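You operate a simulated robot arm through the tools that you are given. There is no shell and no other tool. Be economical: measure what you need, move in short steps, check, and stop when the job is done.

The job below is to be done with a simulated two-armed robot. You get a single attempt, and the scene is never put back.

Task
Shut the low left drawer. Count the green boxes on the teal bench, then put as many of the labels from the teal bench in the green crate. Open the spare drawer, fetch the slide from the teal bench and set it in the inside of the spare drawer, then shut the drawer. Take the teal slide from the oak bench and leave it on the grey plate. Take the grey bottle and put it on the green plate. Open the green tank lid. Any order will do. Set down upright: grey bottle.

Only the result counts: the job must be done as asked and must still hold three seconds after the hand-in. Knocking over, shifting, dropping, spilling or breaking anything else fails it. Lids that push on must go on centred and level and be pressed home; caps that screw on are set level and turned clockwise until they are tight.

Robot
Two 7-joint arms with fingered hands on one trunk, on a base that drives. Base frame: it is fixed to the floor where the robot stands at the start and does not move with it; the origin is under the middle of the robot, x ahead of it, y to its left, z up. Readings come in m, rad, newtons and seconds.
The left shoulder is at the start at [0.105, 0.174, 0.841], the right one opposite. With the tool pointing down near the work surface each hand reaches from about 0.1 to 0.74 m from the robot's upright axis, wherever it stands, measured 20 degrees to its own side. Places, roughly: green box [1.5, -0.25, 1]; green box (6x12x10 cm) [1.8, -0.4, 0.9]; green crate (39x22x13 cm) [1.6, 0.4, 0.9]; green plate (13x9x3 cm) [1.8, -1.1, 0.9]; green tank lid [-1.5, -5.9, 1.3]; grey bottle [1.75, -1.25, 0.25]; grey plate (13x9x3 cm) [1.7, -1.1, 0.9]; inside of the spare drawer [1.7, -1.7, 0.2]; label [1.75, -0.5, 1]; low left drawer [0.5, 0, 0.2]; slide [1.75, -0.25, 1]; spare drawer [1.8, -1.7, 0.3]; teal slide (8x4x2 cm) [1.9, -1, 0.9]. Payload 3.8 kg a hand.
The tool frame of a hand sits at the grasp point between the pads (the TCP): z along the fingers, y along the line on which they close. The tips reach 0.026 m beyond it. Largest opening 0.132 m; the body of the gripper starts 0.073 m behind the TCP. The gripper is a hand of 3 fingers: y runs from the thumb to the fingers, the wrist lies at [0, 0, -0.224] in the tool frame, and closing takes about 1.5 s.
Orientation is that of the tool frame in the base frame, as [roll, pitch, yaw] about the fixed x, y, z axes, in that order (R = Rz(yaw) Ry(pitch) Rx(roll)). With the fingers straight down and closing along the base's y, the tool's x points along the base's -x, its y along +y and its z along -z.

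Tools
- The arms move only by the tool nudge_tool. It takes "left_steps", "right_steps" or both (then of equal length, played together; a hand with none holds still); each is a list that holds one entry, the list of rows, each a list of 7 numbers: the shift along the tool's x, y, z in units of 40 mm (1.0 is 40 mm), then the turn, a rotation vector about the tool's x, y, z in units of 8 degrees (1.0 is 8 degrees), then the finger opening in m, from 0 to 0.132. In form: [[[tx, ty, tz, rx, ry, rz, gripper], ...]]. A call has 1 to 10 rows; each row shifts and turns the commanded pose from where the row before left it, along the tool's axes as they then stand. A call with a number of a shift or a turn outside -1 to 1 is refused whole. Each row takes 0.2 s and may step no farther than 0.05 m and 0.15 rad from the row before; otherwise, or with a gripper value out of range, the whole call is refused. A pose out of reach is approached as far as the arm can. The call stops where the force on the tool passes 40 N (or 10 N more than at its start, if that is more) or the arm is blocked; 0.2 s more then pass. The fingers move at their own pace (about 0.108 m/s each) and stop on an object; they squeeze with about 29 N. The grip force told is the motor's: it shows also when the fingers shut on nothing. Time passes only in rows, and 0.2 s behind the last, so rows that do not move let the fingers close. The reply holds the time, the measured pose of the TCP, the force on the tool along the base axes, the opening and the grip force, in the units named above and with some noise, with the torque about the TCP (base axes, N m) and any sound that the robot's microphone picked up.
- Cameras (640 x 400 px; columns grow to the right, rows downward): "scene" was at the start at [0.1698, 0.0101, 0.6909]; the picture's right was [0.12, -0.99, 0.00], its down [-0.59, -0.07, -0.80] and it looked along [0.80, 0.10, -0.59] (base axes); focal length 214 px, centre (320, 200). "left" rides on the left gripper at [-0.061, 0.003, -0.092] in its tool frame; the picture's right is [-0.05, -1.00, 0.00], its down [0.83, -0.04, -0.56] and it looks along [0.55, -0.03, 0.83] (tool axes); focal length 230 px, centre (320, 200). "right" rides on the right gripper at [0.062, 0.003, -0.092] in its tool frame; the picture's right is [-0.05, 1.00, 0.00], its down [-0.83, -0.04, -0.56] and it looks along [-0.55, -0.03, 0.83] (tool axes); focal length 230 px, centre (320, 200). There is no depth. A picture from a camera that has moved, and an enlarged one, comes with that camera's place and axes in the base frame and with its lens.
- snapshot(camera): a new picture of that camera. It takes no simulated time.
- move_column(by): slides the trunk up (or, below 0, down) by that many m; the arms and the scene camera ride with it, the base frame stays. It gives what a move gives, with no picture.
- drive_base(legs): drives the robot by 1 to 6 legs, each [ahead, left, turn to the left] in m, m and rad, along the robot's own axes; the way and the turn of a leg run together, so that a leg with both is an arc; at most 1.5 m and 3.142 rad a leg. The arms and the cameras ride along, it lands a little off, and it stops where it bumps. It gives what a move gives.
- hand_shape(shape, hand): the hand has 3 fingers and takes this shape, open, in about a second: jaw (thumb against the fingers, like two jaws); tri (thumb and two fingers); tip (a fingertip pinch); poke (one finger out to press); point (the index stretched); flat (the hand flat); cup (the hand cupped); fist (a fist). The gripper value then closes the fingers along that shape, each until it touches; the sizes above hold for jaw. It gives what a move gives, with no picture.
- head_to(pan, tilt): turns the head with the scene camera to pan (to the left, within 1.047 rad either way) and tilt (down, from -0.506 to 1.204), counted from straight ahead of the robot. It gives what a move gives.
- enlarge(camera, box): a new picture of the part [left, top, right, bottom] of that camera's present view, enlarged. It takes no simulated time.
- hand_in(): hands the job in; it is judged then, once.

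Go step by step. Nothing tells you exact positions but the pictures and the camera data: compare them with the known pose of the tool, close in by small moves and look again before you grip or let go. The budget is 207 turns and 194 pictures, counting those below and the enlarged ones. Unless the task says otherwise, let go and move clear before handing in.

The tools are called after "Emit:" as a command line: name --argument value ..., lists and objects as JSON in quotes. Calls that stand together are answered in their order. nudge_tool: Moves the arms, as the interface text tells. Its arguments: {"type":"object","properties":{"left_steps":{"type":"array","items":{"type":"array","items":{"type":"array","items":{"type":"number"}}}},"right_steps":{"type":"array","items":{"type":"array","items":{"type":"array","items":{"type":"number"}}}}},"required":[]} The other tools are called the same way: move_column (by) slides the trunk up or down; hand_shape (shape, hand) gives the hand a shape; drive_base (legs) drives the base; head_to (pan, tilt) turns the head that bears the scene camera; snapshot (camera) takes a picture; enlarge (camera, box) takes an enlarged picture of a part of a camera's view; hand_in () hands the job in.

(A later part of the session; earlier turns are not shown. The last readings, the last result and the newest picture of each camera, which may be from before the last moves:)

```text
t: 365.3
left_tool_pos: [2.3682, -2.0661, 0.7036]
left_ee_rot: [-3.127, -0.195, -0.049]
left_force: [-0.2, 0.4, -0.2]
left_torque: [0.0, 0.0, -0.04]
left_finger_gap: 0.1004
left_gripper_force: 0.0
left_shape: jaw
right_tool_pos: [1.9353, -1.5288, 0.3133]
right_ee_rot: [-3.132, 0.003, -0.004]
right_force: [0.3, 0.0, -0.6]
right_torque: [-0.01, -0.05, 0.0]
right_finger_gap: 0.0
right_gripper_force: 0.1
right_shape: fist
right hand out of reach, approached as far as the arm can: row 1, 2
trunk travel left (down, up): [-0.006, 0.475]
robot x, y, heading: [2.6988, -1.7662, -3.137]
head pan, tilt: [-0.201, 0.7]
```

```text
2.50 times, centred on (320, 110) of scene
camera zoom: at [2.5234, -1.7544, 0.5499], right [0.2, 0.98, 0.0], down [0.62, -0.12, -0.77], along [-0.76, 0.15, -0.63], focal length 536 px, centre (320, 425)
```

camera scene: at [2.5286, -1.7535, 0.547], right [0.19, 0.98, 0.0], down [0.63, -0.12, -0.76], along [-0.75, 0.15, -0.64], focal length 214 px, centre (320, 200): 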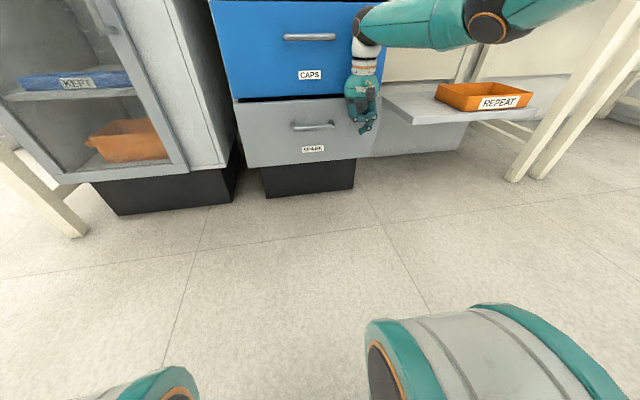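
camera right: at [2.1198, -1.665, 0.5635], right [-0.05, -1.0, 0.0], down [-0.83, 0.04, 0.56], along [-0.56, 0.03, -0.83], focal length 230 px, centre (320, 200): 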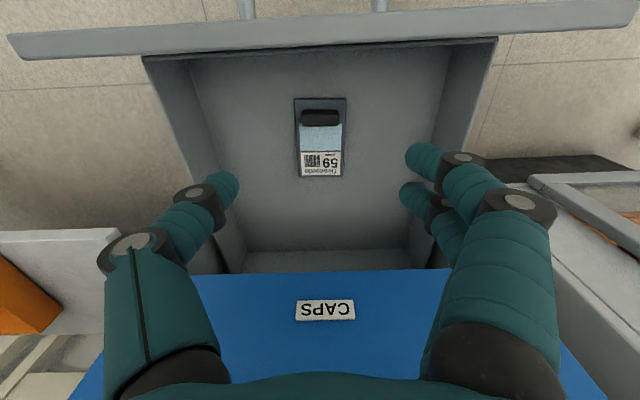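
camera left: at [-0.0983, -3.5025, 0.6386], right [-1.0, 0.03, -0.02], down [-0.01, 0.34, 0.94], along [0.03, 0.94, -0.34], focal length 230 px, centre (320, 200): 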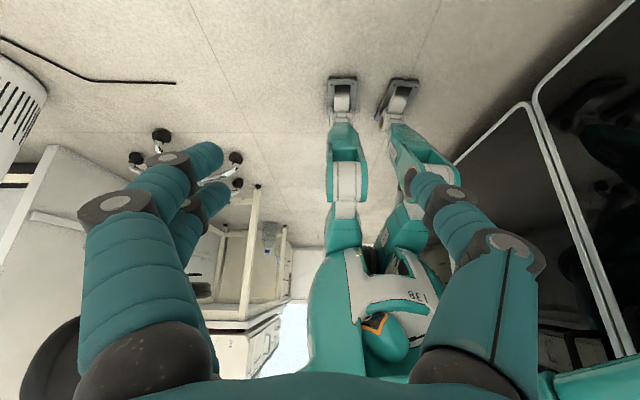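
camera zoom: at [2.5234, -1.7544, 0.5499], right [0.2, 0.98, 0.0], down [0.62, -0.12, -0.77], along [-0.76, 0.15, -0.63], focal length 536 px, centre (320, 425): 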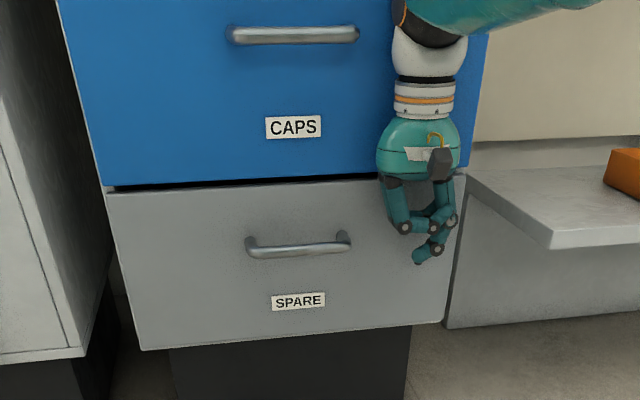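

The wrist is touching the CAPS front. I'll back off, tilt the fist forward 32° so the knuckles lead, and push again.

Emit:
nudge_tool --right_steps '[[[0.8, 0, 0, 0, 0, 0, 0], [0.8, 0, 0, 0, -1, 0, 0], [0, 0, 0, 0, -1, 0, 0], [0, 0, 0, 0, -1, 0, 0], [0, 0, 0, 0, -1, 0, 0], [0, 0, 0, 0, -1, 0, 0]]]'

Emit:
nudge_tool --right_steps '[[[-0.4, 0, 0.33, 0, 0, 0, 0], [-0.5, 0, 0.43, 0, 0, 0, 0], [-0.4, 0, 0.33, 0, 0, 0, 0], [-0.3, 0, 0.25, 0, 0, 0, 0], [-0.3, 0, 0.25, 0, 0, 0, 0]]]'

Emit:
enlarge --camera "scene" --box '[200, 30, 440, 190]'

```text
t: 366.7
left_tool_pos: [2.3566, -2.0644, 0.6988]
left_ee_rot: [-3.13, -0.212, -0.046]
left_force: [0.4, 0.7, 0.3]
left_torque: [-0.03, 0.02, 0.02]
left_finger_gap: 0.1003
left_gripper_force: 0.0
left_shape: jaw
right_tool_pos: [1.9949, -1.5284, 0.3026]
right_ee_rot: [-3.132, 0.685, 0.003]
right_force: [-0.2, -0.5, 0.9]
right_torque: [0.0, 0.01, 0.01]
right_finger_gap: 0.0
right_gripper_force: 0.0
right_shape: fist
trunk travel left (down, up): [-0.006, 0.475]
robot x, y, heading: [2.6999, -1.768, -3.137]
head pan, tilt: [-0.201, 0.7]
```

```text
t: 367.8
left_tool_pos: [2.3582, -2.064, 0.7001]
left_ee_rot: [-3.128, -0.208, -0.048]
left_force: [0.3, 0.2, 0.0]
left_torque: [0.01, -0.01, 0.04]
left_finger_gap: 0.1004
left_gripper_force: 0.0
left_shape: jaw
right_tool_pos: [1.9139, -1.5204, 0.2907]
right_ee_rot: [-3.12, 0.652, -0.001]
right_force: [14.7, 0.6, 1.6]
right_torque: [0.0, -0.11, -0.04]
right_finger_gap: 0.0
right_gripper_force: 0.0
right_shape: fist
trunk travel left (down, up): [-0.006, 0.475]
robot x, y, heading: [2.706, -1.7656, -3.139]
head pan, tilt: [-0.201, 0.7]
stopped in row 5 (right hand): the force on the tool passed its limit at 52 N (the readings are from after the stop); the commanded pose is now the measured one
```

```text
2.50 times, centred on (320, 110) of scene
camera zoom: at [2.5156, -1.7529, 0.5471], right [0.2, 0.98, 0.0], down [0.63, -0.13, -0.77], along [-0.75, 0.15, -0.64], focal length 536 px, centre (320, 425)
```

zoom: 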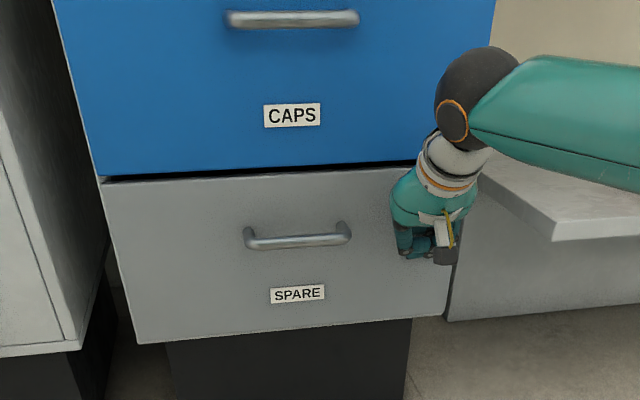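

Force built up, which may mean it's home. I'll retreat and compare the gap with the other drawers.

Emit:
nudge_tool --right_steps '[[[0.6, 0, -0.5, 0, 0, 0, 0], [0.7, 0, -0.6, 0, 0, 0, 0], [0.7, 0, -0.6, 0, 0, 0, 0], [0, -1, 0, 0, 0, 0, 0], [0, -1, 0, 0, 0, 0, 0]]]'

Emit:
head_to --pan -0.1 --tilt 0.45

Emit:
enlarge --camera "scene" --box '[180, 40, 460, 230]'

```text
t: 369.0
left_tool_pos: [2.3577, -2.0644, 0.7009]
left_ee_rot: [-3.13, -0.207, -0.047]
left_force: [-0.8, 0.0, -1.1]
left_torque: [0.01, -0.02, 0.0]
left_finger_gap: 0.1003
left_gripper_force: 0.0
left_shape: jaw
right_tool_pos: [2.0164, -1.4424, 0.2985]
right_ee_rot: [-3.123, 0.658, -0.003]
right_force: [-0.4, 0.1, -0.8]
right_torque: [-0.01, 0.0, 0.0]
right_finger_gap: 0.0
right_gripper_force: 0.0
right_shape: fist
trunk travel left (down, up): [-0.006, 0.475]
robot x, y, heading: [2.6971, -1.7689, -3.136]
head pan, tilt: [-0.201, 0.7]
```

```text
t: 369.8
left_tool_pos: [2.3576, -2.063, 0.7]
left_ee_rot: [-3.13, -0.209, -0.048]
left_force: [-0.2, -0.2, -0.4]
left_torque: [-0.04, 0.01, 0.0]
left_finger_gap: 0.1002
left_gripper_force: 0.0
left_shape: jaw
right_tool_pos: [2.0163, -1.4428, 0.299]
right_ee_rot: [-3.122, 0.657, -0.003]
right_force: [0.2, 0.2, -0.4]
right_torque: [0.03, -0.01, -0.02]
right_finger_gap: 0.0
right_gripper_force: 0.0
right_shape: fist
trunk travel left (down, up): [-0.006, 0.475]
robot x, y, heading: [2.7011, -1.7675, -3.138]
head pan, tilt: [-0.099, 0.45]
```

```text
2.11 times, centred on (320, 135) of scene
camera zoom: at [2.5069, -1.7607, 0.5691], right [0.1, 1.0, 0.0], down [0.43, -0.04, -0.9], along [-0.9, 0.09, -0.44], focal length 452 px, centre (320, 337)
```

zoom: 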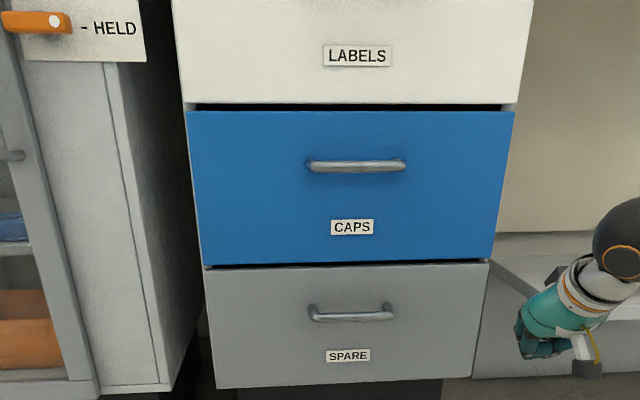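

The SPARE drawer is flush with the others. Now the tank lid: straighten the right hand, reset its shape and start the journey.

Emit:
nudge_tool --right_steps '[[[0.8, 0, -0.6, 0, 0.8, 0, 0], [0.8, 0, -0.6, 0, 0.8, 0, 0], [0, 0, -0.5, 0, 1, 0, 0], [0, 0, -0.5, 0, 1, 0, 0], [0, 0, -0.5, 0, 1, 0, 0]]]'

Emit:
move_column --by 0.3

Emit:
hand_shape --hand "right" --shape "flat"

Emit:
hand_shape --hand "right" --shape "jaw"

Emit:
head_to --pan 0.8 --tilt 0.2

Emit:
snapshot --camera "scene"

```text
t: 371.0
left_tool_pos: [2.3577, -2.0642, 0.6997]
left_ee_rot: [-3.128, -0.209, -0.047]
left_force: [0.6, 0.0, 0.1]
left_torque: [-0.02, -0.02, -0.01]
left_finger_gap: 0.1004
left_gripper_force: 0.1
left_shape: jaw
right_tool_pos: [2.1149, -1.444, 0.3575]
right_ee_rot: [-3.127, 0.012, -0.013]
right_force: [0.3, 0.4, -0.5]
right_torque: [-0.01, -0.02, 0.02]
right_finger_gap: 0.0001
right_gripper_force: 0.1
right_shape: fist
trunk travel left (down, up): [-0.006, 0.475]
robot x, y, heading: [2.7034, -1.7712, -3.144]
head pan, tilt: [-0.099, 0.45]
```

```text
t: 374.0
left_tool_pos: [2.3569, -2.0643, 0.9983]
left_ee_rot: [-3.131, -0.211, -0.047]
left_force: [-0.3, 0.7, 0.4]
left_torque: [0.0, 0.02, -0.03]
left_finger_gap: 0.1005
left_gripper_force: 0.1
left_shape: jaw
right_tool_pos: [2.1147, -1.4451, 0.6592]
right_ee_rot: [-3.125, 0.014, -0.015]
right_force: [0.2, 0.5, -0.5]
right_torque: [0.01, 0.01, 0.0]
right_finger_gap: 0.0
right_gripper_force: 0.0
right_shape: fist
trunk travel left (down, up): [-0.306, 0.175]
robot x, y, heading: [2.7033, -1.7697, -3.136]
head pan, tilt: [-0.099, 0.45]
```

```text
t: 374.9
left_tool_pos: [2.3568, -2.0642, 1.0001]
left_ee_rot: [-3.128, -0.21, -0.048]
left_force: [0.2, -0.3, 0.7]
left_torque: [-0.01, 0.02, 0.01]
left_finger_gap: 0.1001
left_gripper_force: 0.0
left_shape: jaw
right_tool_pos: [2.1157, -1.4447, 0.6582]
right_ee_rot: [-3.127, 0.015, -0.013]
right_force: [-0.1, -0.9, -0.6]
right_torque: [0.0, 0.02, -0.01]
right_finger_gap: 0.1263
right_gripper_force: 0.1
right_shape: flat
trunk travel left (down, up): [-0.306, 0.175]
robot x, y, heading: [2.7027, -1.7711, -3.139]
head pan, tilt: [-0.099, 0.45]
```

```text
t: 375.8
left_tool_pos: [2.3586, -2.0641, 1.0002]
left_ee_rot: [-3.13, -0.21, -0.047]
left_force: [-0.2, 0.1, 0.9]
left_torque: [0.03, -0.03, -0.02]
left_finger_gap: 0.1004
left_gripper_force: 0.0
left_shape: jaw
right_tool_pos: [2.1143, -1.4445, 0.6592]
right_ee_rot: [-3.126, 0.014, -0.014]
right_force: [-0.1, 0.2, -0.2]
right_torque: [0.01, 0.01, 0.0]
right_finger_gap: 0.1319
right_gripper_force: 0.2
right_shape: jaw
trunk travel left (down, up): [-0.306, 0.175]
robot x, y, heading: [2.7007, -1.7704, -3.142]
head pan, tilt: [-0.099, 0.45]
```

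```text
t: 377.0
left_tool_pos: [2.3581, -2.0646, 0.9997]
left_ee_rot: [-3.129, -0.209, -0.046]
left_force: [0.5, -0.2, 0.3]
left_torque: [0.02, -0.01, -0.01]
left_finger_gap: 0.1005
left_gripper_force: 0.0
left_shape: jaw
right_tool_pos: [2.1141, -1.444, 0.6585]
right_ee_rot: [-3.127, 0.015, -0.013]
right_force: [0.7, 0.1, -0.3]
right_torque: [0.01, 0.01, 0.0]
right_finger_gap: 0.1321
right_gripper_force: 0.1
right_shape: jaw
trunk travel left (down, up): [-0.306, 0.175]
robot x, y, heading: [2.7039, -1.7713, -3.137]
head pan, tilt: [0.799, 0.201]
```

```text
49 pictures are left
camera scene: at [2.5478, -1.8365, 0.8871], right [-0.72, 0.7, 0.0], down [0.14, 0.14, -0.98], along [-0.68, -0.7, -0.2], focal length 214 px, centre (320, 200)
```

scene: 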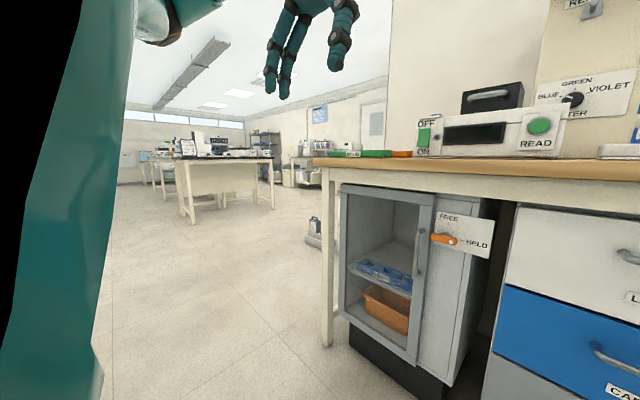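

Tank area lies toward (-1.5,-5.9). Driving: left along the aisle to y≈-4, then ahead toward -x.

Emit:
drive_base --legs '[[-0.03, 1.2, 0], [0, 1.05, 0], [1.4, 0, 0], [1.3, 0, 0]]'

Emit:
head_to --pan 0.7 --tilt 0.15

Emit:
snapshot --camera "scene"

```text
t: 409.5
left_tool_pos: [-0.2952, -4.3813, 0.9995]
left_ee_rot: [-3.129, -0.212, -0.017]
left_force: [-0.1, 0.4, -0.1]
left_torque: [-0.01, 0.0, -0.02]
left_finger_gap: 0.1002
left_gripper_force: 0.0
left_shape: jaw
right_tool_pos: [-0.5567, -3.7707, 0.6588]
right_ee_rot: [-3.125, 0.015, 0.015]
right_force: [0.5, 0.3, -0.3]
right_torque: [-0.04, 0.01, 0.03]
right_finger_gap: 0.1318
right_gripper_force: 0.0
right_shape: jaw
trunk travel left (down, up): [-0.306, 0.175]
robot x, y, heading: [0.0394, -4.0792, -3.109]
head pan, tilt: [0.799, 0.201]
```

```text
t: 410.1
left_tool_pos: [-0.2941, -4.3798, 0.9996]
left_ee_rot: [-3.132, -0.21, -0.018]
left_force: [-0.1, -0.2, -0.7]
left_torque: [0.01, 0.0, 0.03]
left_finger_gap: 0.1003
left_gripper_force: 0.1
left_shape: jaw
right_tool_pos: [-0.5568, -3.7694, 0.6591]
right_ee_rot: [-3.126, 0.017, 0.017]
right_force: [0.2, 0.4, 0.5]
right_torque: [-0.02, 0.0, -0.02]
right_finger_gap: 0.132
right_gripper_force: 0.0
right_shape: jaw
trunk travel left (down, up): [-0.306, 0.175]
robot x, y, heading: [0.0417, -4.0782, -3.11]
head pan, tilt: [0.7, 0.15]
```

```text
48 pictures are left
camera scene: at [-0.118, -4.1417, 0.8918], right [-0.67, 0.74, 0.0], down [0.11, 0.1, -0.99], along [-0.74, -0.66, -0.15], focal length 214 px, centre (320, 200)
```

scene: 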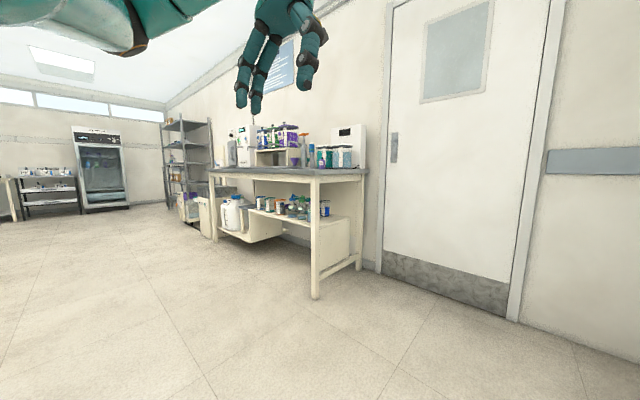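

Bench with bottles: front x≈-1.1, y from -5.05 to -6.85. Zoom to find the tank.

Emit:
enlarge --camera "scene" --box '[195, 100, 385, 240]'

```text
2.86 times, centred on (290, 170) of scene
camera zoom: at [-0.118, -4.1417, 0.8918], right [-0.67, 0.74, 0.0], down [0.11, 0.1, -0.99], along [-0.74, -0.66, -0.15], focal length 613 px, centre (406, 286)
```

zoom: 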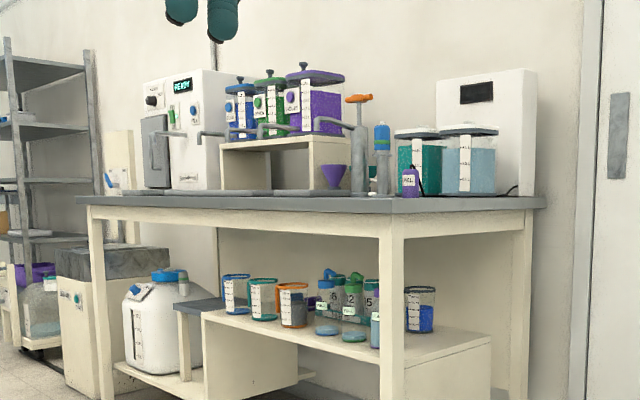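

The middle tank (green) on the stand has a knobbed lid at z≈1.3. Driving over to face it.

Emit:
drive_base --legs '[[0.45, 0, -0.03], [0, 1.0, 0], [0, 0.85, 0]]'

Emit:
move_column --by 0.175

Emit:
head_to --pan 0 --tilt 0

Emit:
snapshot --camera "scene"

```text
t: 412.1
left_tool_pos: [-0.5998, -4.3819, 0.9993]
left_ee_rot: [-3.129, -0.211, -0.035]
left_force: [-0.2, -0.1, 0.1]
left_torque: [0.01, -0.03, 0.03]
left_finger_gap: 0.1004
left_gripper_force: 0.1
left_shape: jaw
right_tool_pos: [-0.8466, -3.7637, 0.6581]
right_ee_rot: [-3.126, 0.011, -0.004]
right_force: [-0.7, 0.0, 0.0]
right_torque: [0.0, 0.0, 0.01]
right_finger_gap: 0.1319
right_gripper_force: 0.1
right_shape: jaw
trunk travel left (down, up): [-0.306, 0.175]
robot x, y, heading: [-0.255, -4.0836, -3.129]
head pan, tilt: [0.7, 0.15]
stopped in leg 1: the robot was blocked; the commanded pose is now the measured one
```

```text
t: 414.1
left_tool_pos: [-0.5979, -4.3807, 1.1739]
left_ee_rot: [-3.13, -0.211, -0.038]
left_force: [-0.3, 0.1, -0.6]
left_torque: [-0.03, -0.02, 0.01]
left_finger_gap: 0.1004
left_gripper_force: 0.0
left_shape: jaw
right_tool_pos: [-0.8451, -3.7643, 0.8322]
right_ee_rot: [-3.124, 0.013, -0.003]
right_force: [-0.2, 0.7, -0.2]
right_torque: [0.01, -0.01, -0.01]
right_finger_gap: 0.1318
right_gripper_force: 0.1
right_shape: jaw
trunk travel left (down, up): [-0.481, 0.0]
robot x, y, heading: [-0.2589, -4.0881, -3.134]
head pan, tilt: [0.7, 0.15]
```

```text
t: 415.1
left_tool_pos: [-0.5974, -4.3811, 1.1755]
left_ee_rot: [-3.129, -0.21, -0.038]
left_force: [0.8, -0.5, 0.3]
left_torque: [-0.03, 0.02, 0.01]
left_finger_gap: 0.1003
left_gripper_force: 0.2
left_shape: jaw
right_tool_pos: [-0.8455, -3.7657, 0.8341]
right_ee_rot: [-3.126, 0.017, -0.006]
right_force: [0.4, 0.9, -0.1]
right_torque: [-0.03, -0.01, 0.03]
right_finger_gap: 0.132
right_gripper_force: 0.0
right_shape: jaw
trunk travel left (down, up): [-0.481, 0.0]
robot x, y, heading: [-0.2537, -4.084, -3.127]
head pan, tilt: [0.0, 0.0]
```

```text
46 pictures are left
camera scene: at [-0.4561, -4.0859, 1.1166], right [-0.01, 1.0, 0.0], down [0.0, 0.0, -1.0], along [-1.0, -0.01, 0.0], focal length 214 px, centre (320, 200)
```

scene: 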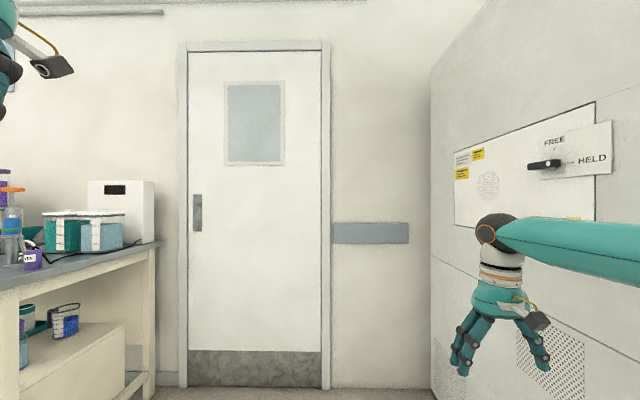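

Bumped something on the right, near the fridge and jug. Checking that side.

Emit:
head_to --pan -0.6 --tilt 0.7

Emit:
snapshot --camera "scene"

```text
t: 416.2
left_tool_pos: [-0.5961, -4.3821, 1.1765]
left_ee_rot: [-3.129, -0.209, -0.036]
left_force: [-0.2, -0.5, -0.4]
left_torque: [0.0, 0.01, -0.02]
left_finger_gap: 0.1004
left_gripper_force: 0.0
left_shape: jaw
right_tool_pos: [-0.8456, -3.764, 0.8333]
right_ee_rot: [-3.128, 0.016, -0.005]
right_force: [0.8, -0.1, 0.6]
right_torque: [0.02, 0.0, 0.02]
right_finger_gap: 0.132
right_gripper_force: 0.1
right_shape: jaw
trunk travel left (down, up): [-0.481, 0.0]
robot x, y, heading: [-0.2567, -4.0833, -3.128]
head pan, tilt: [-0.6, 0.7]
```

```text
45 pictures are left
camera scene: at [-0.4368, -4.0377, 1.0529], right [0.55, 0.83, 0.0], down [0.54, -0.36, -0.77], along [-0.64, 0.42, -0.64], focal length 214 px, centre (320, 200)
```

scene: 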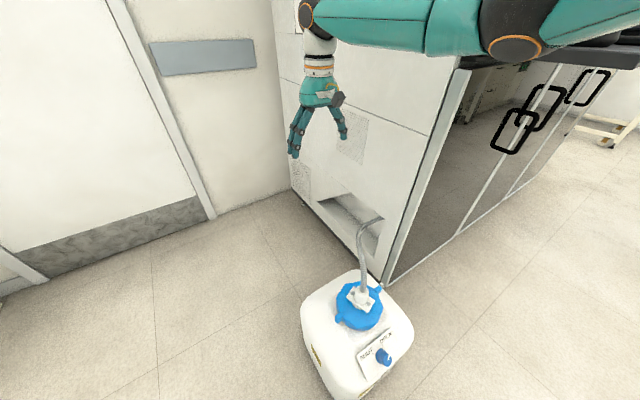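

The jug looks upright and in place. I'll sidestep away to the left, and pull the right arm in first.

Emit:
drive_base --legs '[[0.0, 0.3, 0]]'

Emit:
snapshot --camera "scene"

```text
t: 419.4
left_tool_pos: [-0.5899, -4.6788, 1.1758]
left_ee_rot: [-3.129, -0.211, -0.032]
left_force: [-0.3, 0.7, -0.3]
left_torque: [0.03, 0.04, -0.01]
left_finger_gap: 0.1005
left_gripper_force: 0.0
left_shape: jaw
right_tool_pos: [-0.8425, -4.0627, 0.833]
right_ee_rot: [-3.125, 0.015, 0.001]
right_force: [0.6, -0.1, 1.0]
right_torque: [0.01, 0.01, -0.05]
right_finger_gap: 0.1321
right_gripper_force: 0.1
right_shape: jaw
trunk travel left (down, up): [-0.481, 0.0]
robot x, y, heading: [-0.2496, -4.3791, -3.119]
head pan, tilt: [-0.6, 0.7]
```

```text
44 pictures are left
camera scene: at [-0.4325, -4.3336, 1.0528], right [0.55, 0.84, 0.0], down [0.54, -0.35, -0.76], along [-0.64, 0.42, -0.64], focal length 214 px, centre (320, 200)
```

scene: 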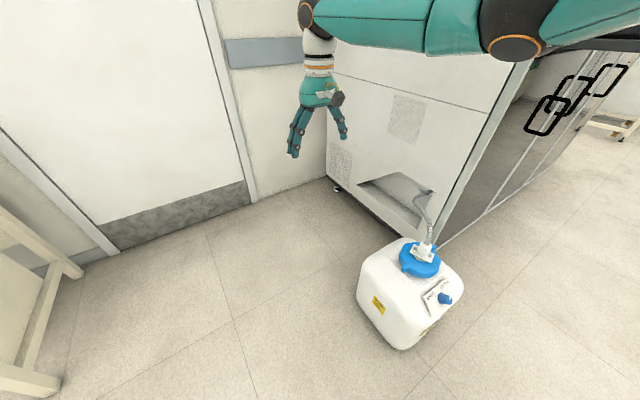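

Jug undisturbed. Continuing left to y≈-5.85.

Emit:
drive_base --legs '[[-0.02, 1.0, 0], [-0.03, 0.48, -0.02]]'

Emit:
head_to --pan 0 --tilt 0.0

Emit:
snapshot --camera "scene"

```text
t: 432.9
left_tool_pos: [-0.5192, -6.1636, 1.1761]
left_ee_rot: [-3.129, -0.209, -0.048]
left_force: [0.4, 0.3, 0.8]
left_torque: [-0.01, 0.04, -0.01]
left_finger_gap: 0.1003
left_gripper_force: 0.1
left_shape: jaw
right_tool_pos: [-0.7628, -5.5436, 0.8345]
right_ee_rot: [-3.125, 0.015, -0.014]
right_force: [0.1, 0.5, -0.3]
right_torque: [-0.01, 0.0, 0.01]
right_finger_gap: 0.1321
right_gripper_force: 0.0
right_shape: jaw
trunk travel left (down, up): [-0.481, 0.0]
robot x, y, heading: [-0.1724, -5.8688, -3.141]
head pan, tilt: [-0.6, 0.7]
```

```text
t: 434.0
left_tool_pos: [-0.5198, -6.165, 1.1752]
left_ee_rot: [-3.129, -0.21, -0.048]
left_force: [0.0, 0.7, 0.4]
left_torque: [-0.03, 0.01, -0.01]
left_finger_gap: 0.1004
left_gripper_force: 0.0
left_shape: jaw
right_tool_pos: [-0.7628, -5.545, 0.8342]
right_ee_rot: [-3.126, 0.017, -0.014]
right_force: [0.1, -0.1, 0.4]
right_torque: [0.01, 0.01, 0.01]
right_finger_gap: 0.1318
right_gripper_force: 0.1
right_shape: jaw
trunk travel left (down, up): [-0.481, 0.0]
robot x, y, heading: [-0.1797, -5.8697, -3.141]
head pan, tilt: [0.0, 0.0]
```

```text
43 pictures are left
camera scene: at [-0.3759, -5.87, 1.1166], right [0.0, 1.0, 0.0], down [0.0, 0.0, -1.0], along [-1.0, 0.0, 0.0], focal length 214 px, centre (320, 200)
```

scene: 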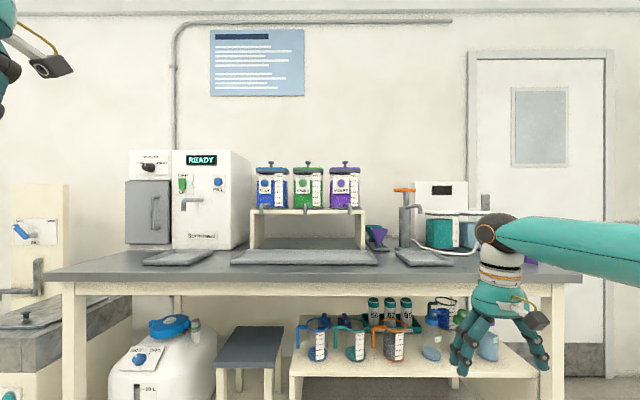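

Emit:
enlarge --camera "scene" --box '[240, 140, 380, 225]'

```text
4.57 times, centred on (310, 182) of scene
camera zoom: at [-0.3759, -5.87, 1.1166], right [0.0, 1.0, 0.0], down [0.0, 0.0, -1.0], along [-1.0, 0.0, 0.0], focal length 980 px, centre (366, 280)
```

zoom: 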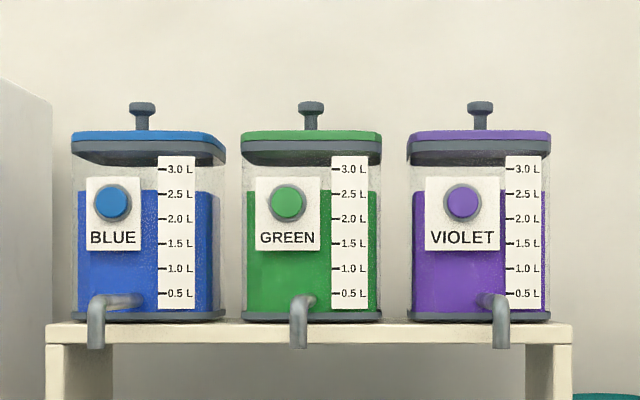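

The GREEN tank has a lid with a knob at about (-1.5,-5.93,1.32). I'll raise and tuck the right hand, tilt it 45° and move closer.

Emit:
nudge_tool --right_steps '[[[0.4, 0.5, -0.9, 0, 0, 0, 0.08], [0.4, 0.5, -0.9, 0, 0, 0, 0.08], [0.4, 0.5, -0.9, 0, 0, 0, 0.08], [0.4, 0.5, -0.9, 0, 0, 0, 0.08], [0.4, 0.5, -0.9, 0, 0, 0, 0.08], [0.4, 0.5, -0.9, 0, 0, 0, 0.08], [0.4, 0.5, -0.9, 0, 0, 0, 0.08], [0.4, 0.5, -0.9, 0, 0, 0, 0.08], [0.2, 0, -0.9, 0, 0, 0, 0.08], [0, 0, -0.9, 0, 0, 0, 0.08]]]'

Emit:
nudge_tool --right_steps '[[[0, 0, 0, 0, -1, 0, 0.07], [0, 0, 0, 0, -1, 0, 0.07], [0, 0, 0, 0, -1, 0, 0.07], [0, 0, 0, 0, -1, 0, 0.07], [0, 0, 0, 0, -1, 0, 0.07], [0, 0, 0, 0, -1, 0, 0.07], [0, 0, 0, 0, -1, 0, 0.07]]]' --left_steps '[[[1, 0, 0, 0, 0, 0, 0.1], [1, 0, 0, 0, 0, 0, 0.1], [0, 0, 0, 0, 0, 0, 0.1], [0, 0, 0, 0, 0, 0, 0.1], [0, 0, 0, 0, 0, 0, 0.1], [0, 0, 0, 0, 0, 0, 0.1], [0, 0, 0, 0, 0, 0, 0.1]]]'

Emit:
drive_base --legs '[[0.5, 0.12, 0]]'

Emit:
snapshot --camera "scene"

Emit:
snapshot --camera "right"

```text
t: 436.2
left_tool_pos: [-0.5178, -6.1638, 1.1747]
left_ee_rot: [-3.13, -0.207, -0.048]
left_force: [0.5, 0.5, 0.5]
left_torque: [0.0, -0.03, 0.0]
left_finger_gap: 0.1004
left_gripper_force: 0.0
left_shape: jaw
right_tool_pos: [-0.623, -5.7138, 1.1899]
right_ee_rot: [-3.125, 0.016, -0.015]
right_force: [-0.7, -0.7, 0.4]
right_torque: [0.01, -0.01, -0.03]
right_finger_gap: 0.0803
right_gripper_force: 0.0
right_shape: jaw
trunk travel left (down, up): [-0.481, 0.0]
robot x, y, heading: [-0.1727, -5.8677, -3.139]
head pan, tilt: [0.0, 0.0]
```

```text
t: 437.8
left_tool_pos: [-0.4411, -6.1679, 1.1932]
left_ee_rot: [-3.13, -0.207, -0.046]
left_force: [0.0, 0.0, -0.4]
left_torque: [0.01, -0.04, 0.01]
left_finger_gap: 0.1003
left_gripper_force: 0.1
left_shape: jaw
right_tool_pos: [-0.6232, -5.7126, 1.1883]
right_ee_rot: [-3.114, 0.996, 0.011]
right_force: [1.8, -0.4, 0.6]
right_torque: [0.02, 0.0, 0.01]
right_finger_gap: 0.0707
right_gripper_force: 0.0
right_shape: jaw
trunk travel left (down, up): [-0.481, 0.0]
robot x, y, heading: [-0.1737, -5.8677, -3.139]
head pan, tilt: [0.0, 0.0]
```

```text
t: 440.8
left_tool_pos: [-0.9359, -6.2948, 1.1938]
left_ee_rot: [-3.128, -0.21, -0.04]
left_force: [-0.5, 0.1, 0.1]
left_torque: [-0.01, 0.03, -0.01]
left_finger_gap: 0.1
left_gripper_force: 0.0
left_shape: jaw
right_tool_pos: [-1.1206, -5.8388, 1.1886]
right_ee_rot: [-3.112, 0.994, 0.017]
right_force: [-0.2, 0.4, -0.4]
right_torque: [0.0, -0.02, 0.0]
right_finger_gap: 0.0704
right_gripper_force: 0.1
right_shape: jaw
trunk travel left (down, up): [-0.481, 0.0]
robot x, y, heading: [-0.6705, -5.9949, -3.13]
head pan, tilt: [0.0, 0.0]
```

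```text
41 pictures are left
camera scene: at [-0.8723, -5.9958, 1.1167], right [-0.01, 1.0, 0.0], down [0.0, 0.0, -1.0], along [-1.0, -0.01, 0.0], focal length 214 px, centre (320, 200)
```

scene: 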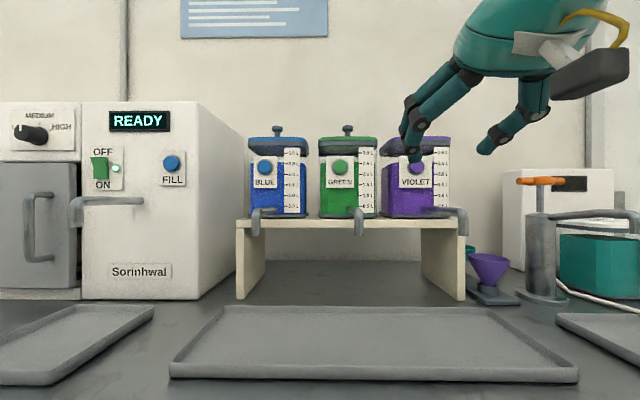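

```text
40 pictures are left
camera right: at [-1.0099, -5.8449, 1.1864], right [-0.04, -1.0, 0.03], down [0.01, 0.03, 1.0], along [-1.0, 0.04, 0.01], focal length 230 px, centre (320, 200)
```

right: 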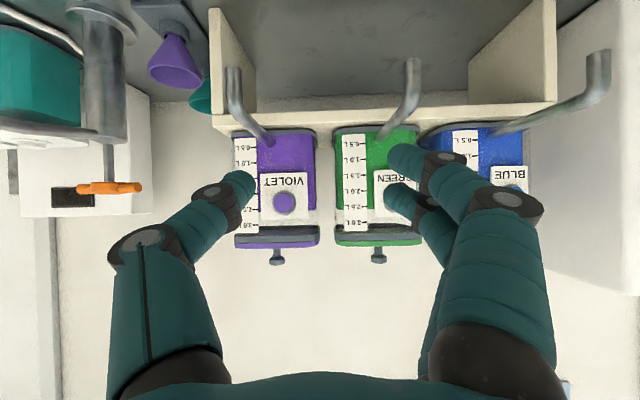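

Knob located at (-1.45,-5.932,1.305). Zooming on the lid to see its hinge.

Emit:
enlarge --camera "scene" --box '[300, 105, 400, 175]'

Emit:
enlarge --camera "right" --box '[220, 120, 430, 290]'

```text
5.71 times, centred on (350, 140) of scene
camera zoom: at [-0.8723, -5.9958, 1.1167], right [-0.01, 1.0, 0.0], down [0.0, 0.0, -1.0], along [-1.0, -0.01, 0.0], focal length 1226 px, centre (149, 543)
```

zoom: 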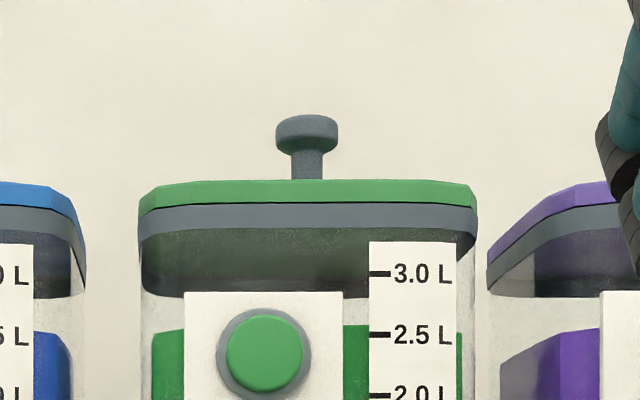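

```text
2.35 times, centred on (325, 205) of right
camera zoom: at [-1.0099, -5.8449, 1.1864], right [-0.04, -1.0, 0.03], down [0.01, 0.03, 1.0], along [-1.0, 0.04, 0.01], focal length 541 px, centre (308, 188)
```

zoom: 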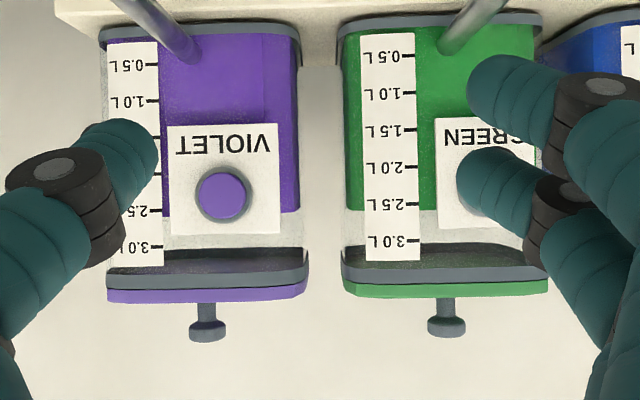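

The lid seems lift-up with a knob. Moving in: base 8 cm closer, hand up to z≈1.34 and over toward the knob.

Emit:
drive_base --legs '[[0.07, 0, 0]]'

Emit:
nudge_tool --right_steps '[[[-0.785, 0.59, -0.51, 0, 0, 0, 0.06], [-0.785, 0.59, -0.51, 0, 0, 0, 0.06], [-0.785, 0.59, -0.51, 0, 0, 0, 0.06], [-0.785, 0.59, -0.51, 0, 0, 0, 0.06], [-0.58, 0, 0.89, 0, 0, 0, 0.06], [-0.58, 0, 0.89, 0, 0, 0, 0.06], [-0.58, 0, 0.89, 0, 0, 0, 0.06], [-0.58, 0, 0.89, 0, 0, 0, 0.06]]]'

Emit:
snapshot --camera "right"

Emit:
enlarge --camera "scene" --box '[260, 40, 460, 170]'

```text
t: 441.8
left_tool_pos: [-1.0031, -6.297, 1.194]
left_ee_rot: [-3.128, -0.208, -0.038]
left_force: [-0.6, -0.2, -0.4]
left_torque: [0.05, 0.0, -0.01]
left_finger_gap: 0.1005
left_gripper_force: 0.1
left_shape: jaw
right_tool_pos: [-1.1892, -5.8413, 1.1894]
right_ee_rot: [-3.112, 0.992, 0.018]
right_force: [-0.6, 0.1, -0.1]
right_torque: [0.0, 0.02, 0.01]
right_finger_gap: 0.0708
right_gripper_force: 0.1
right_shape: jaw
trunk travel left (down, up): [-0.481, 0.0]
robot x, y, heading: [-0.7394, -5.9976, -3.134]
head pan, tilt: [0.0, 0.0]
```

```text
t: 443.6
left_tool_pos: [-1.0046, -6.2953, 1.1926]
left_ee_rot: [-3.128, -0.21, -0.04]
left_force: [-0.3, -0.1, 0.0]
left_torque: [0.03, -0.01, -0.02]
left_finger_gap: 0.1003
left_gripper_force: 0.0
left_shape: jaw
right_tool_pos: [-1.3595, -5.9363, 1.3352]
right_ee_rot: [-3.11, 0.992, 0.019]
right_force: [-0.5, 0.2, 0.2]
right_torque: [0.0, 0.0, -0.04]
right_finger_gap: 0.0606
right_gripper_force: 0.0
right_shape: jaw
trunk travel left (down, up): [-0.481, 0.0]
robot x, y, heading: [-0.7417, -5.9946, -3.131]
head pan, tilt: [0.0, 0.0]
```

```text
37 pictures are left
camera right: at [-1.249, -5.9414, 1.3328], right [-0.04, -1.0, 0.03], down [0.01, 0.03, 1.0], along [-1.0, 0.04, 0.01], focal length 230 px, centre (320, 200)
```

right: 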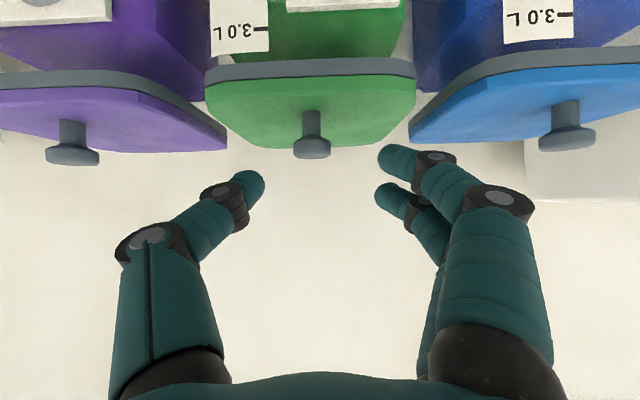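

```text
3.08 times, centred on (360, 105) of scene
camera zoom: at [-0.941, -5.9967, 1.1164], right [-0.01, 1.0, 0.0], down [0.0, 0.0, -1.0], along [-1.0, -0.01, 0.0], focal length 660 px, centre (197, 492)
```

zoom: 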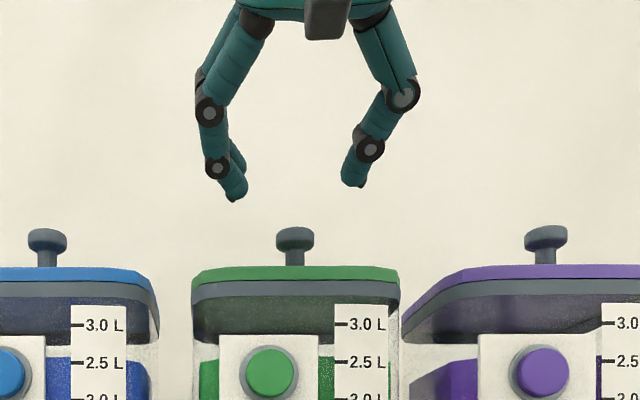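

Knob refined to ≈(-1.425,-5.927,1.302). Moving most of the way and checking.

Emit:
nudge_tool --right_steps '[[[-0.1, -0.23, 0.65, 0, 0, 0, 0.055], [-0.06, 0, 0.6, 0, 0, 0, 0.055]]]'

Emit:
snapshot --camera "right"

Emit:
enlarge --camera "scene" --box '[290, 70, 430, 170]'

```text
t: 444.2
left_tool_pos: [-1.0046, -6.2951, 1.1926]
left_ee_rot: [-3.129, -0.209, -0.04]
left_force: [-0.4, -0.1, -0.5]
left_torque: [0.0, 0.01, 0.02]
left_finger_gap: 0.1001
left_gripper_force: 0.0
left_shape: jaw
right_tool_pos: [-1.4064, -5.9289, 1.3146]
right_ee_rot: [-3.113, 0.995, 0.019]
right_force: [-0.1, 0.0, -0.1]
right_torque: [0.0, -0.02, 0.02]
right_finger_gap: 0.0555
right_gripper_force: 0.0
right_shape: jaw
trunk travel left (down, up): [-0.481, 0.0]
robot x, y, heading: [-0.7352, -5.9951, -3.13]
head pan, tilt: [0.0, 0.0]
```

```text
35 pictures are left
camera right: at [-1.2946, -5.9319, 1.312], right [-0.04, -1.0, 0.03], down [0.01, 0.03, 1.0], along [-1.0, 0.04, 0.01], focal length 230 px, centre (320, 200)
```

right: 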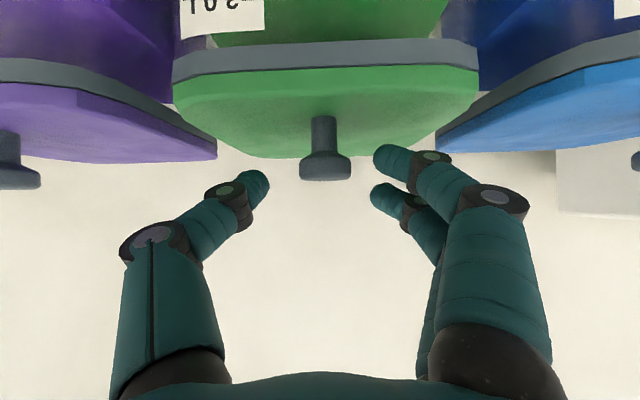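

```text
4.00 times, centred on (360, 120) of scene
camera zoom: at [-0.9405, -5.9968, 1.1165], right [-0.01, 1.0, 0.0], down [0.0, 0.0, -1.0], along [-1.0, -0.01, 0.0], focal length 858 px, centre (160, 520)
```

zoom: 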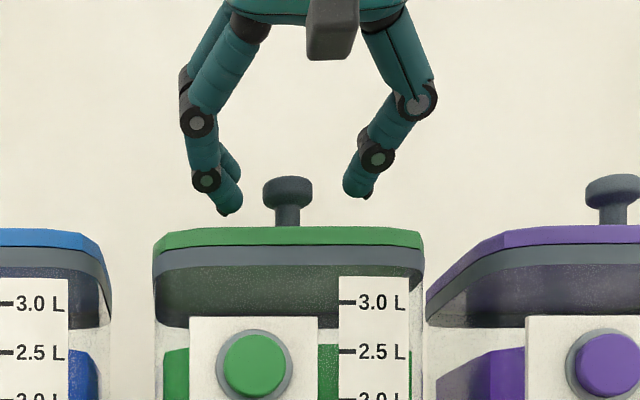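

Knob ≈(-1.418,-5.929,1.298). Final small move and close on it.

Emit:
nudge_tool --right_steps '[[[0.2, 0, 0.25, 0, 0, 0, 0.055], [0, 0, 0.22, 0, 0, 0, 0.055], [0, 0, 0, 0, 0, 0, 0.03], [0, 0, 0, 0, 0, 0, 0.01], [0, 0, 0, 0, 0, 0, 0.0], [0, 0, 0, 0, 0, 0, 0.0], [0, 0, 0, 0, 0, 0, 0.0]]]'

Emit:
snapshot --camera "right"

```text
t: 445.8
left_tool_pos: [-1.0042, -6.2955, 1.1937]
left_ee_rot: [-3.129, -0.209, -0.041]
left_force: [0.2, -0.4, -0.4]
left_torque: [0.0, 0.01, 0.0]
left_finger_gap: 0.1004
left_gripper_force: 0.1
left_shape: jaw
right_tool_pos: [-1.4161, -5.926, 1.2985]
right_ee_rot: [-3.113, 0.996, 0.016]
right_force: [-11.9, -1.6, 14.4]
right_torque: [-0.26, 0.23, 0.02]
right_finger_gap: 0.0096
right_gripper_force: 29.6
right_shape: jaw
trunk travel left (down, up): [-0.481, 0.0]
robot x, y, heading: [-0.7348, -5.9947, -3.135]
head pan, tilt: [0.0, 0.0]
```

```text
33 pictures are left
camera right: at [-1.3057, -5.9311, 1.296], right [-0.04, -1.0, 0.03], down [0.02, 0.03, 1.0], along [-1.0, 0.04, 0.01], focal length 230 px, centre (320, 200)
```

right: 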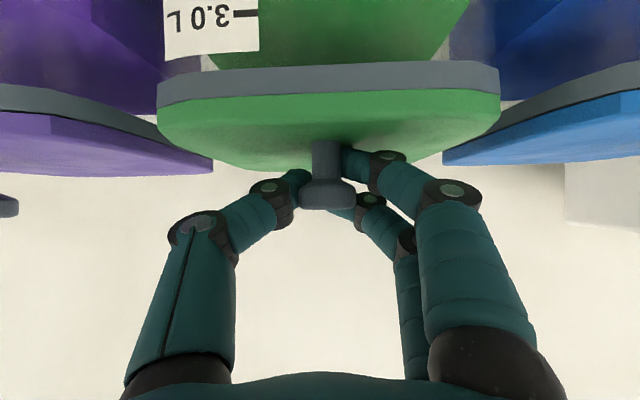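

Gripped under the knob head. Test lift of 12 mm to learn how the lid moves.

Emit:
nudge_tool --right_steps '[[[-0.13, 0, -0.08, 0, 0, 0, 0.0], [-0.13, 0, -0.08, 0, 0, 0, 0.0], [-0.13, 0, -0.08, 0, 0, 0, 0.0]]]'

Emit:
snapshot --camera "right"

Emit:
enlarge --camera "scene" --box '[290, 70, 430, 170]'

```text
t: 446.6
left_tool_pos: [-1.0082, -6.2953, 1.1922]
left_ee_rot: [-3.129, -0.214, -0.04]
left_force: [-0.1, 0.5, 0.9]
left_torque: [-0.01, 0.02, -0.01]
left_finger_gap: 0.1003
left_gripper_force: 0.1
left_shape: jaw
right_tool_pos: [-1.4209, -5.9238, 1.3114]
right_ee_rot: [-3.109, 0.983, 0.017]
right_force: [-15.0, -1.4, -6.7]
right_torque: [-0.03, -0.04, -0.11]
right_finger_gap: 0.0081
right_gripper_force: 29.0
right_shape: jaw
trunk travel left (down, up): [-0.481, 0.0]
robot x, y, heading: [-0.7389, -5.9984, -3.132]
head pan, tilt: [0.0, 0.0]
```

```text
32 pictures are left
camera right: at [-1.3101, -5.9304, 1.3098], right [-0.04, -1.0, 0.03], down [0.0, 0.03, 1.0], along [-1.0, 0.04, 0.0], focal length 230 px, centre (320, 200)
```

right: 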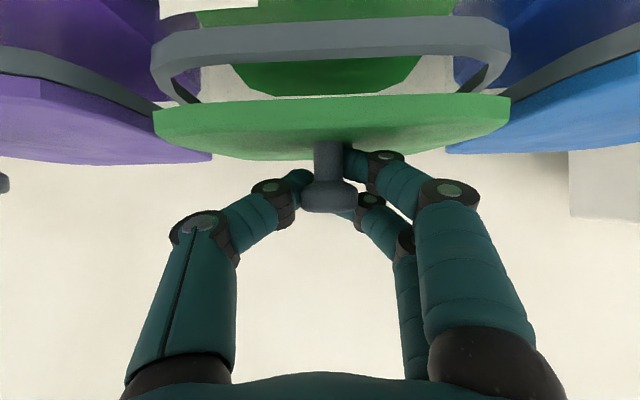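

```text
4.00 times, centred on (360, 120) of scene
camera zoom: at [-0.9431, -5.9964, 1.1156], right [-0.01, 1.0, 0.0], down [0.0, 0.0, -1.0], along [-1.0, -0.01, 0.0], focal length 858 px, centre (160, 520)
```

zoom: 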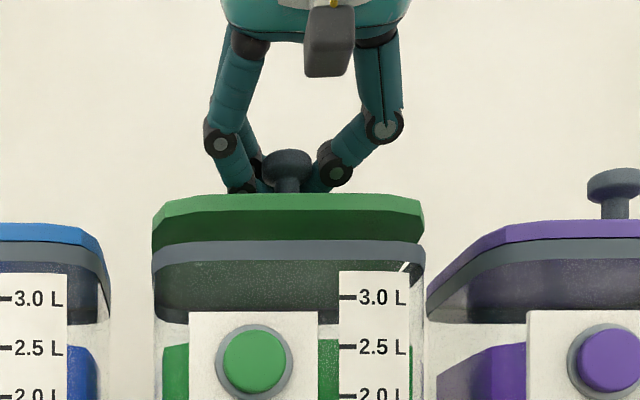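

The lid is hinged at the back. I'll follow an arc around the hinge (≈(-1.497,1.262)) while pitching the hand with it.

Emit:
nudge_tool --right_steps '[[[-0.39, 0, 0.07, 0, 0.7, 0, 0.0], [-0.38, 0, 0.06, 0, 0.7, 0, 0.0], [-0.41, 0, 0.1, 0, 0.7, 0, 0.0]]]'

Emit:
snapshot --camera "right"

Emit:
enlarge --camera "scene" --box '[290, 60, 430, 160]'

```text
t: 447.4
left_tool_pos: [-1.0088, -6.2964, 1.1919]
left_ee_rot: [-3.13, -0.214, -0.04]
left_force: [0.3, 0.3, 0.2]
left_torque: [0.0, 0.0, -0.02]
left_finger_gap: 0.1002
left_gripper_force: 0.2
left_shape: jaw
right_tool_pos: [-1.4338, -5.9206, 1.324]
right_ee_rot: [-3.121, 0.697, 0.011]
right_force: [-23.6, -8.4, -8.9]
right_torque: [0.03, 0.58, -0.24]
right_finger_gap: 0.0041
right_gripper_force: 28.2
right_shape: jaw
right hand out of reach, approached as far as the arm can: row 3
trunk travel left (down, up): [-0.481, 0.0]
robot x, y, heading: [-0.7372, -5.9942, -3.127]
head pan, tilt: [0.0, 0.0]
```

```text
30 pictures are left
camera right: at [-1.328, -5.9256, 1.3548], right [-0.04, -1.0, 0.02], down [-0.28, 0.03, 0.96], along [-0.96, 0.03, -0.28], focal length 230 px, centre (320, 200)
```

right: 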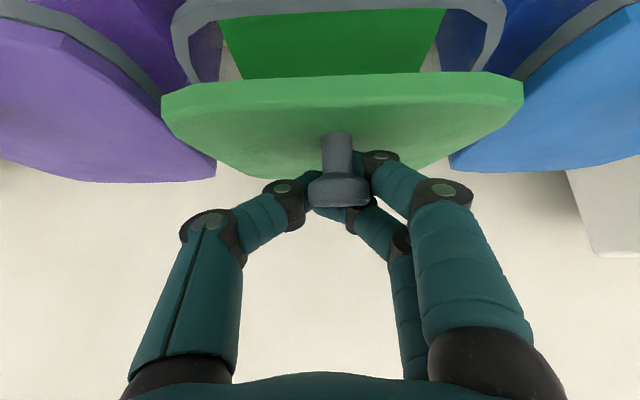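

```text
4.00 times, centred on (360, 110) of scene
camera zoom: at [-0.9451, -5.9978, 1.1154], right [-0.01, 1.0, 0.0], down [0.0, 0.0, -1.0], along [-1.0, -0.01, 0.0], focal length 858 px, centre (160, 560)
```

zoom: 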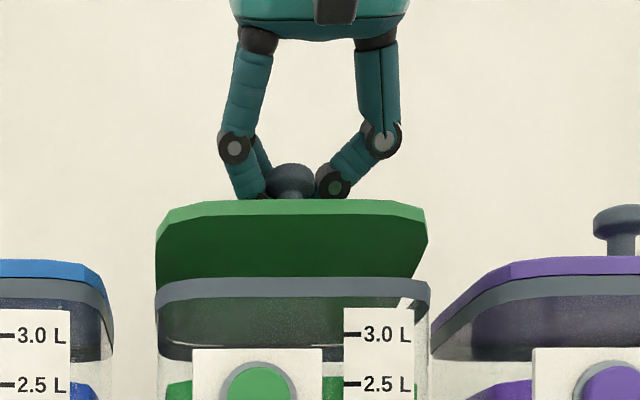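

Near the reach limit; I'll un-pitch the hand for reach while continuing the arc to about 40°.

Emit:
nudge_tool --right_steps '[[[-0.25, 0, 0.01, 0, -0.7, 0, 0.0], [-0.25, 0, 0.04, 0, -0.7, 0, 0.0], [-0.24, 0, 0.06, 0, -0.6, 0, 0.0]]]'

Emit:
enlarge --camera "scene" --box '[290, 60, 430, 160]'

```text
t: 448.2
left_tool_pos: [-1.0033, -6.2959, 1.1936]
left_ee_rot: [-3.127, -0.208, -0.04]
left_force: [-0.4, 0.4, 1.3]
left_torque: [0.0, 0.01, 0.0]
left_finger_gap: 0.1004
left_gripper_force: 0.0
left_shape: jaw
right_tool_pos: [-1.4525, -5.919, 1.3478]
right_ee_rot: [-3.11, 0.983, 0.02]
right_force: [-2.6, -11.8, -3.8]
right_torque: [-0.01, -0.06, -0.03]
right_finger_gap: 0.0047
right_gripper_force: 28.9
right_shape: jaw
trunk travel left (down, up): [-0.481, 0.0]
robot x, y, heading: [-0.7396, -5.9962, -3.139]
head pan, tilt: [0.0, 0.0]
```

```text
4.00 times, centred on (360, 110) of scene
camera zoom: at [-0.9408, -5.998, 1.1167], right [-0.01, 1.0, 0.0], down [0.0, 0.0, -1.0], along [-1.0, -0.01, 0.0], focal length 858 px, centre (160, 560)
```

zoom: 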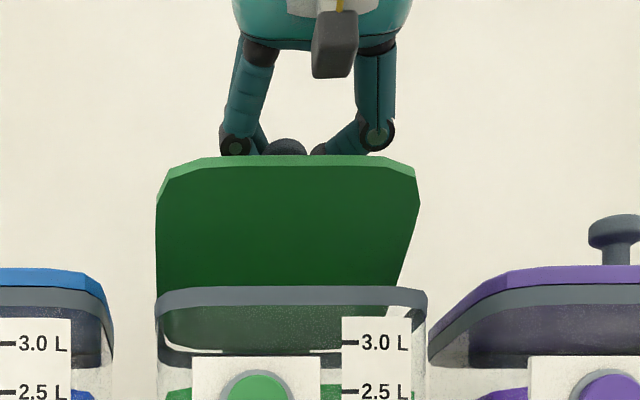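

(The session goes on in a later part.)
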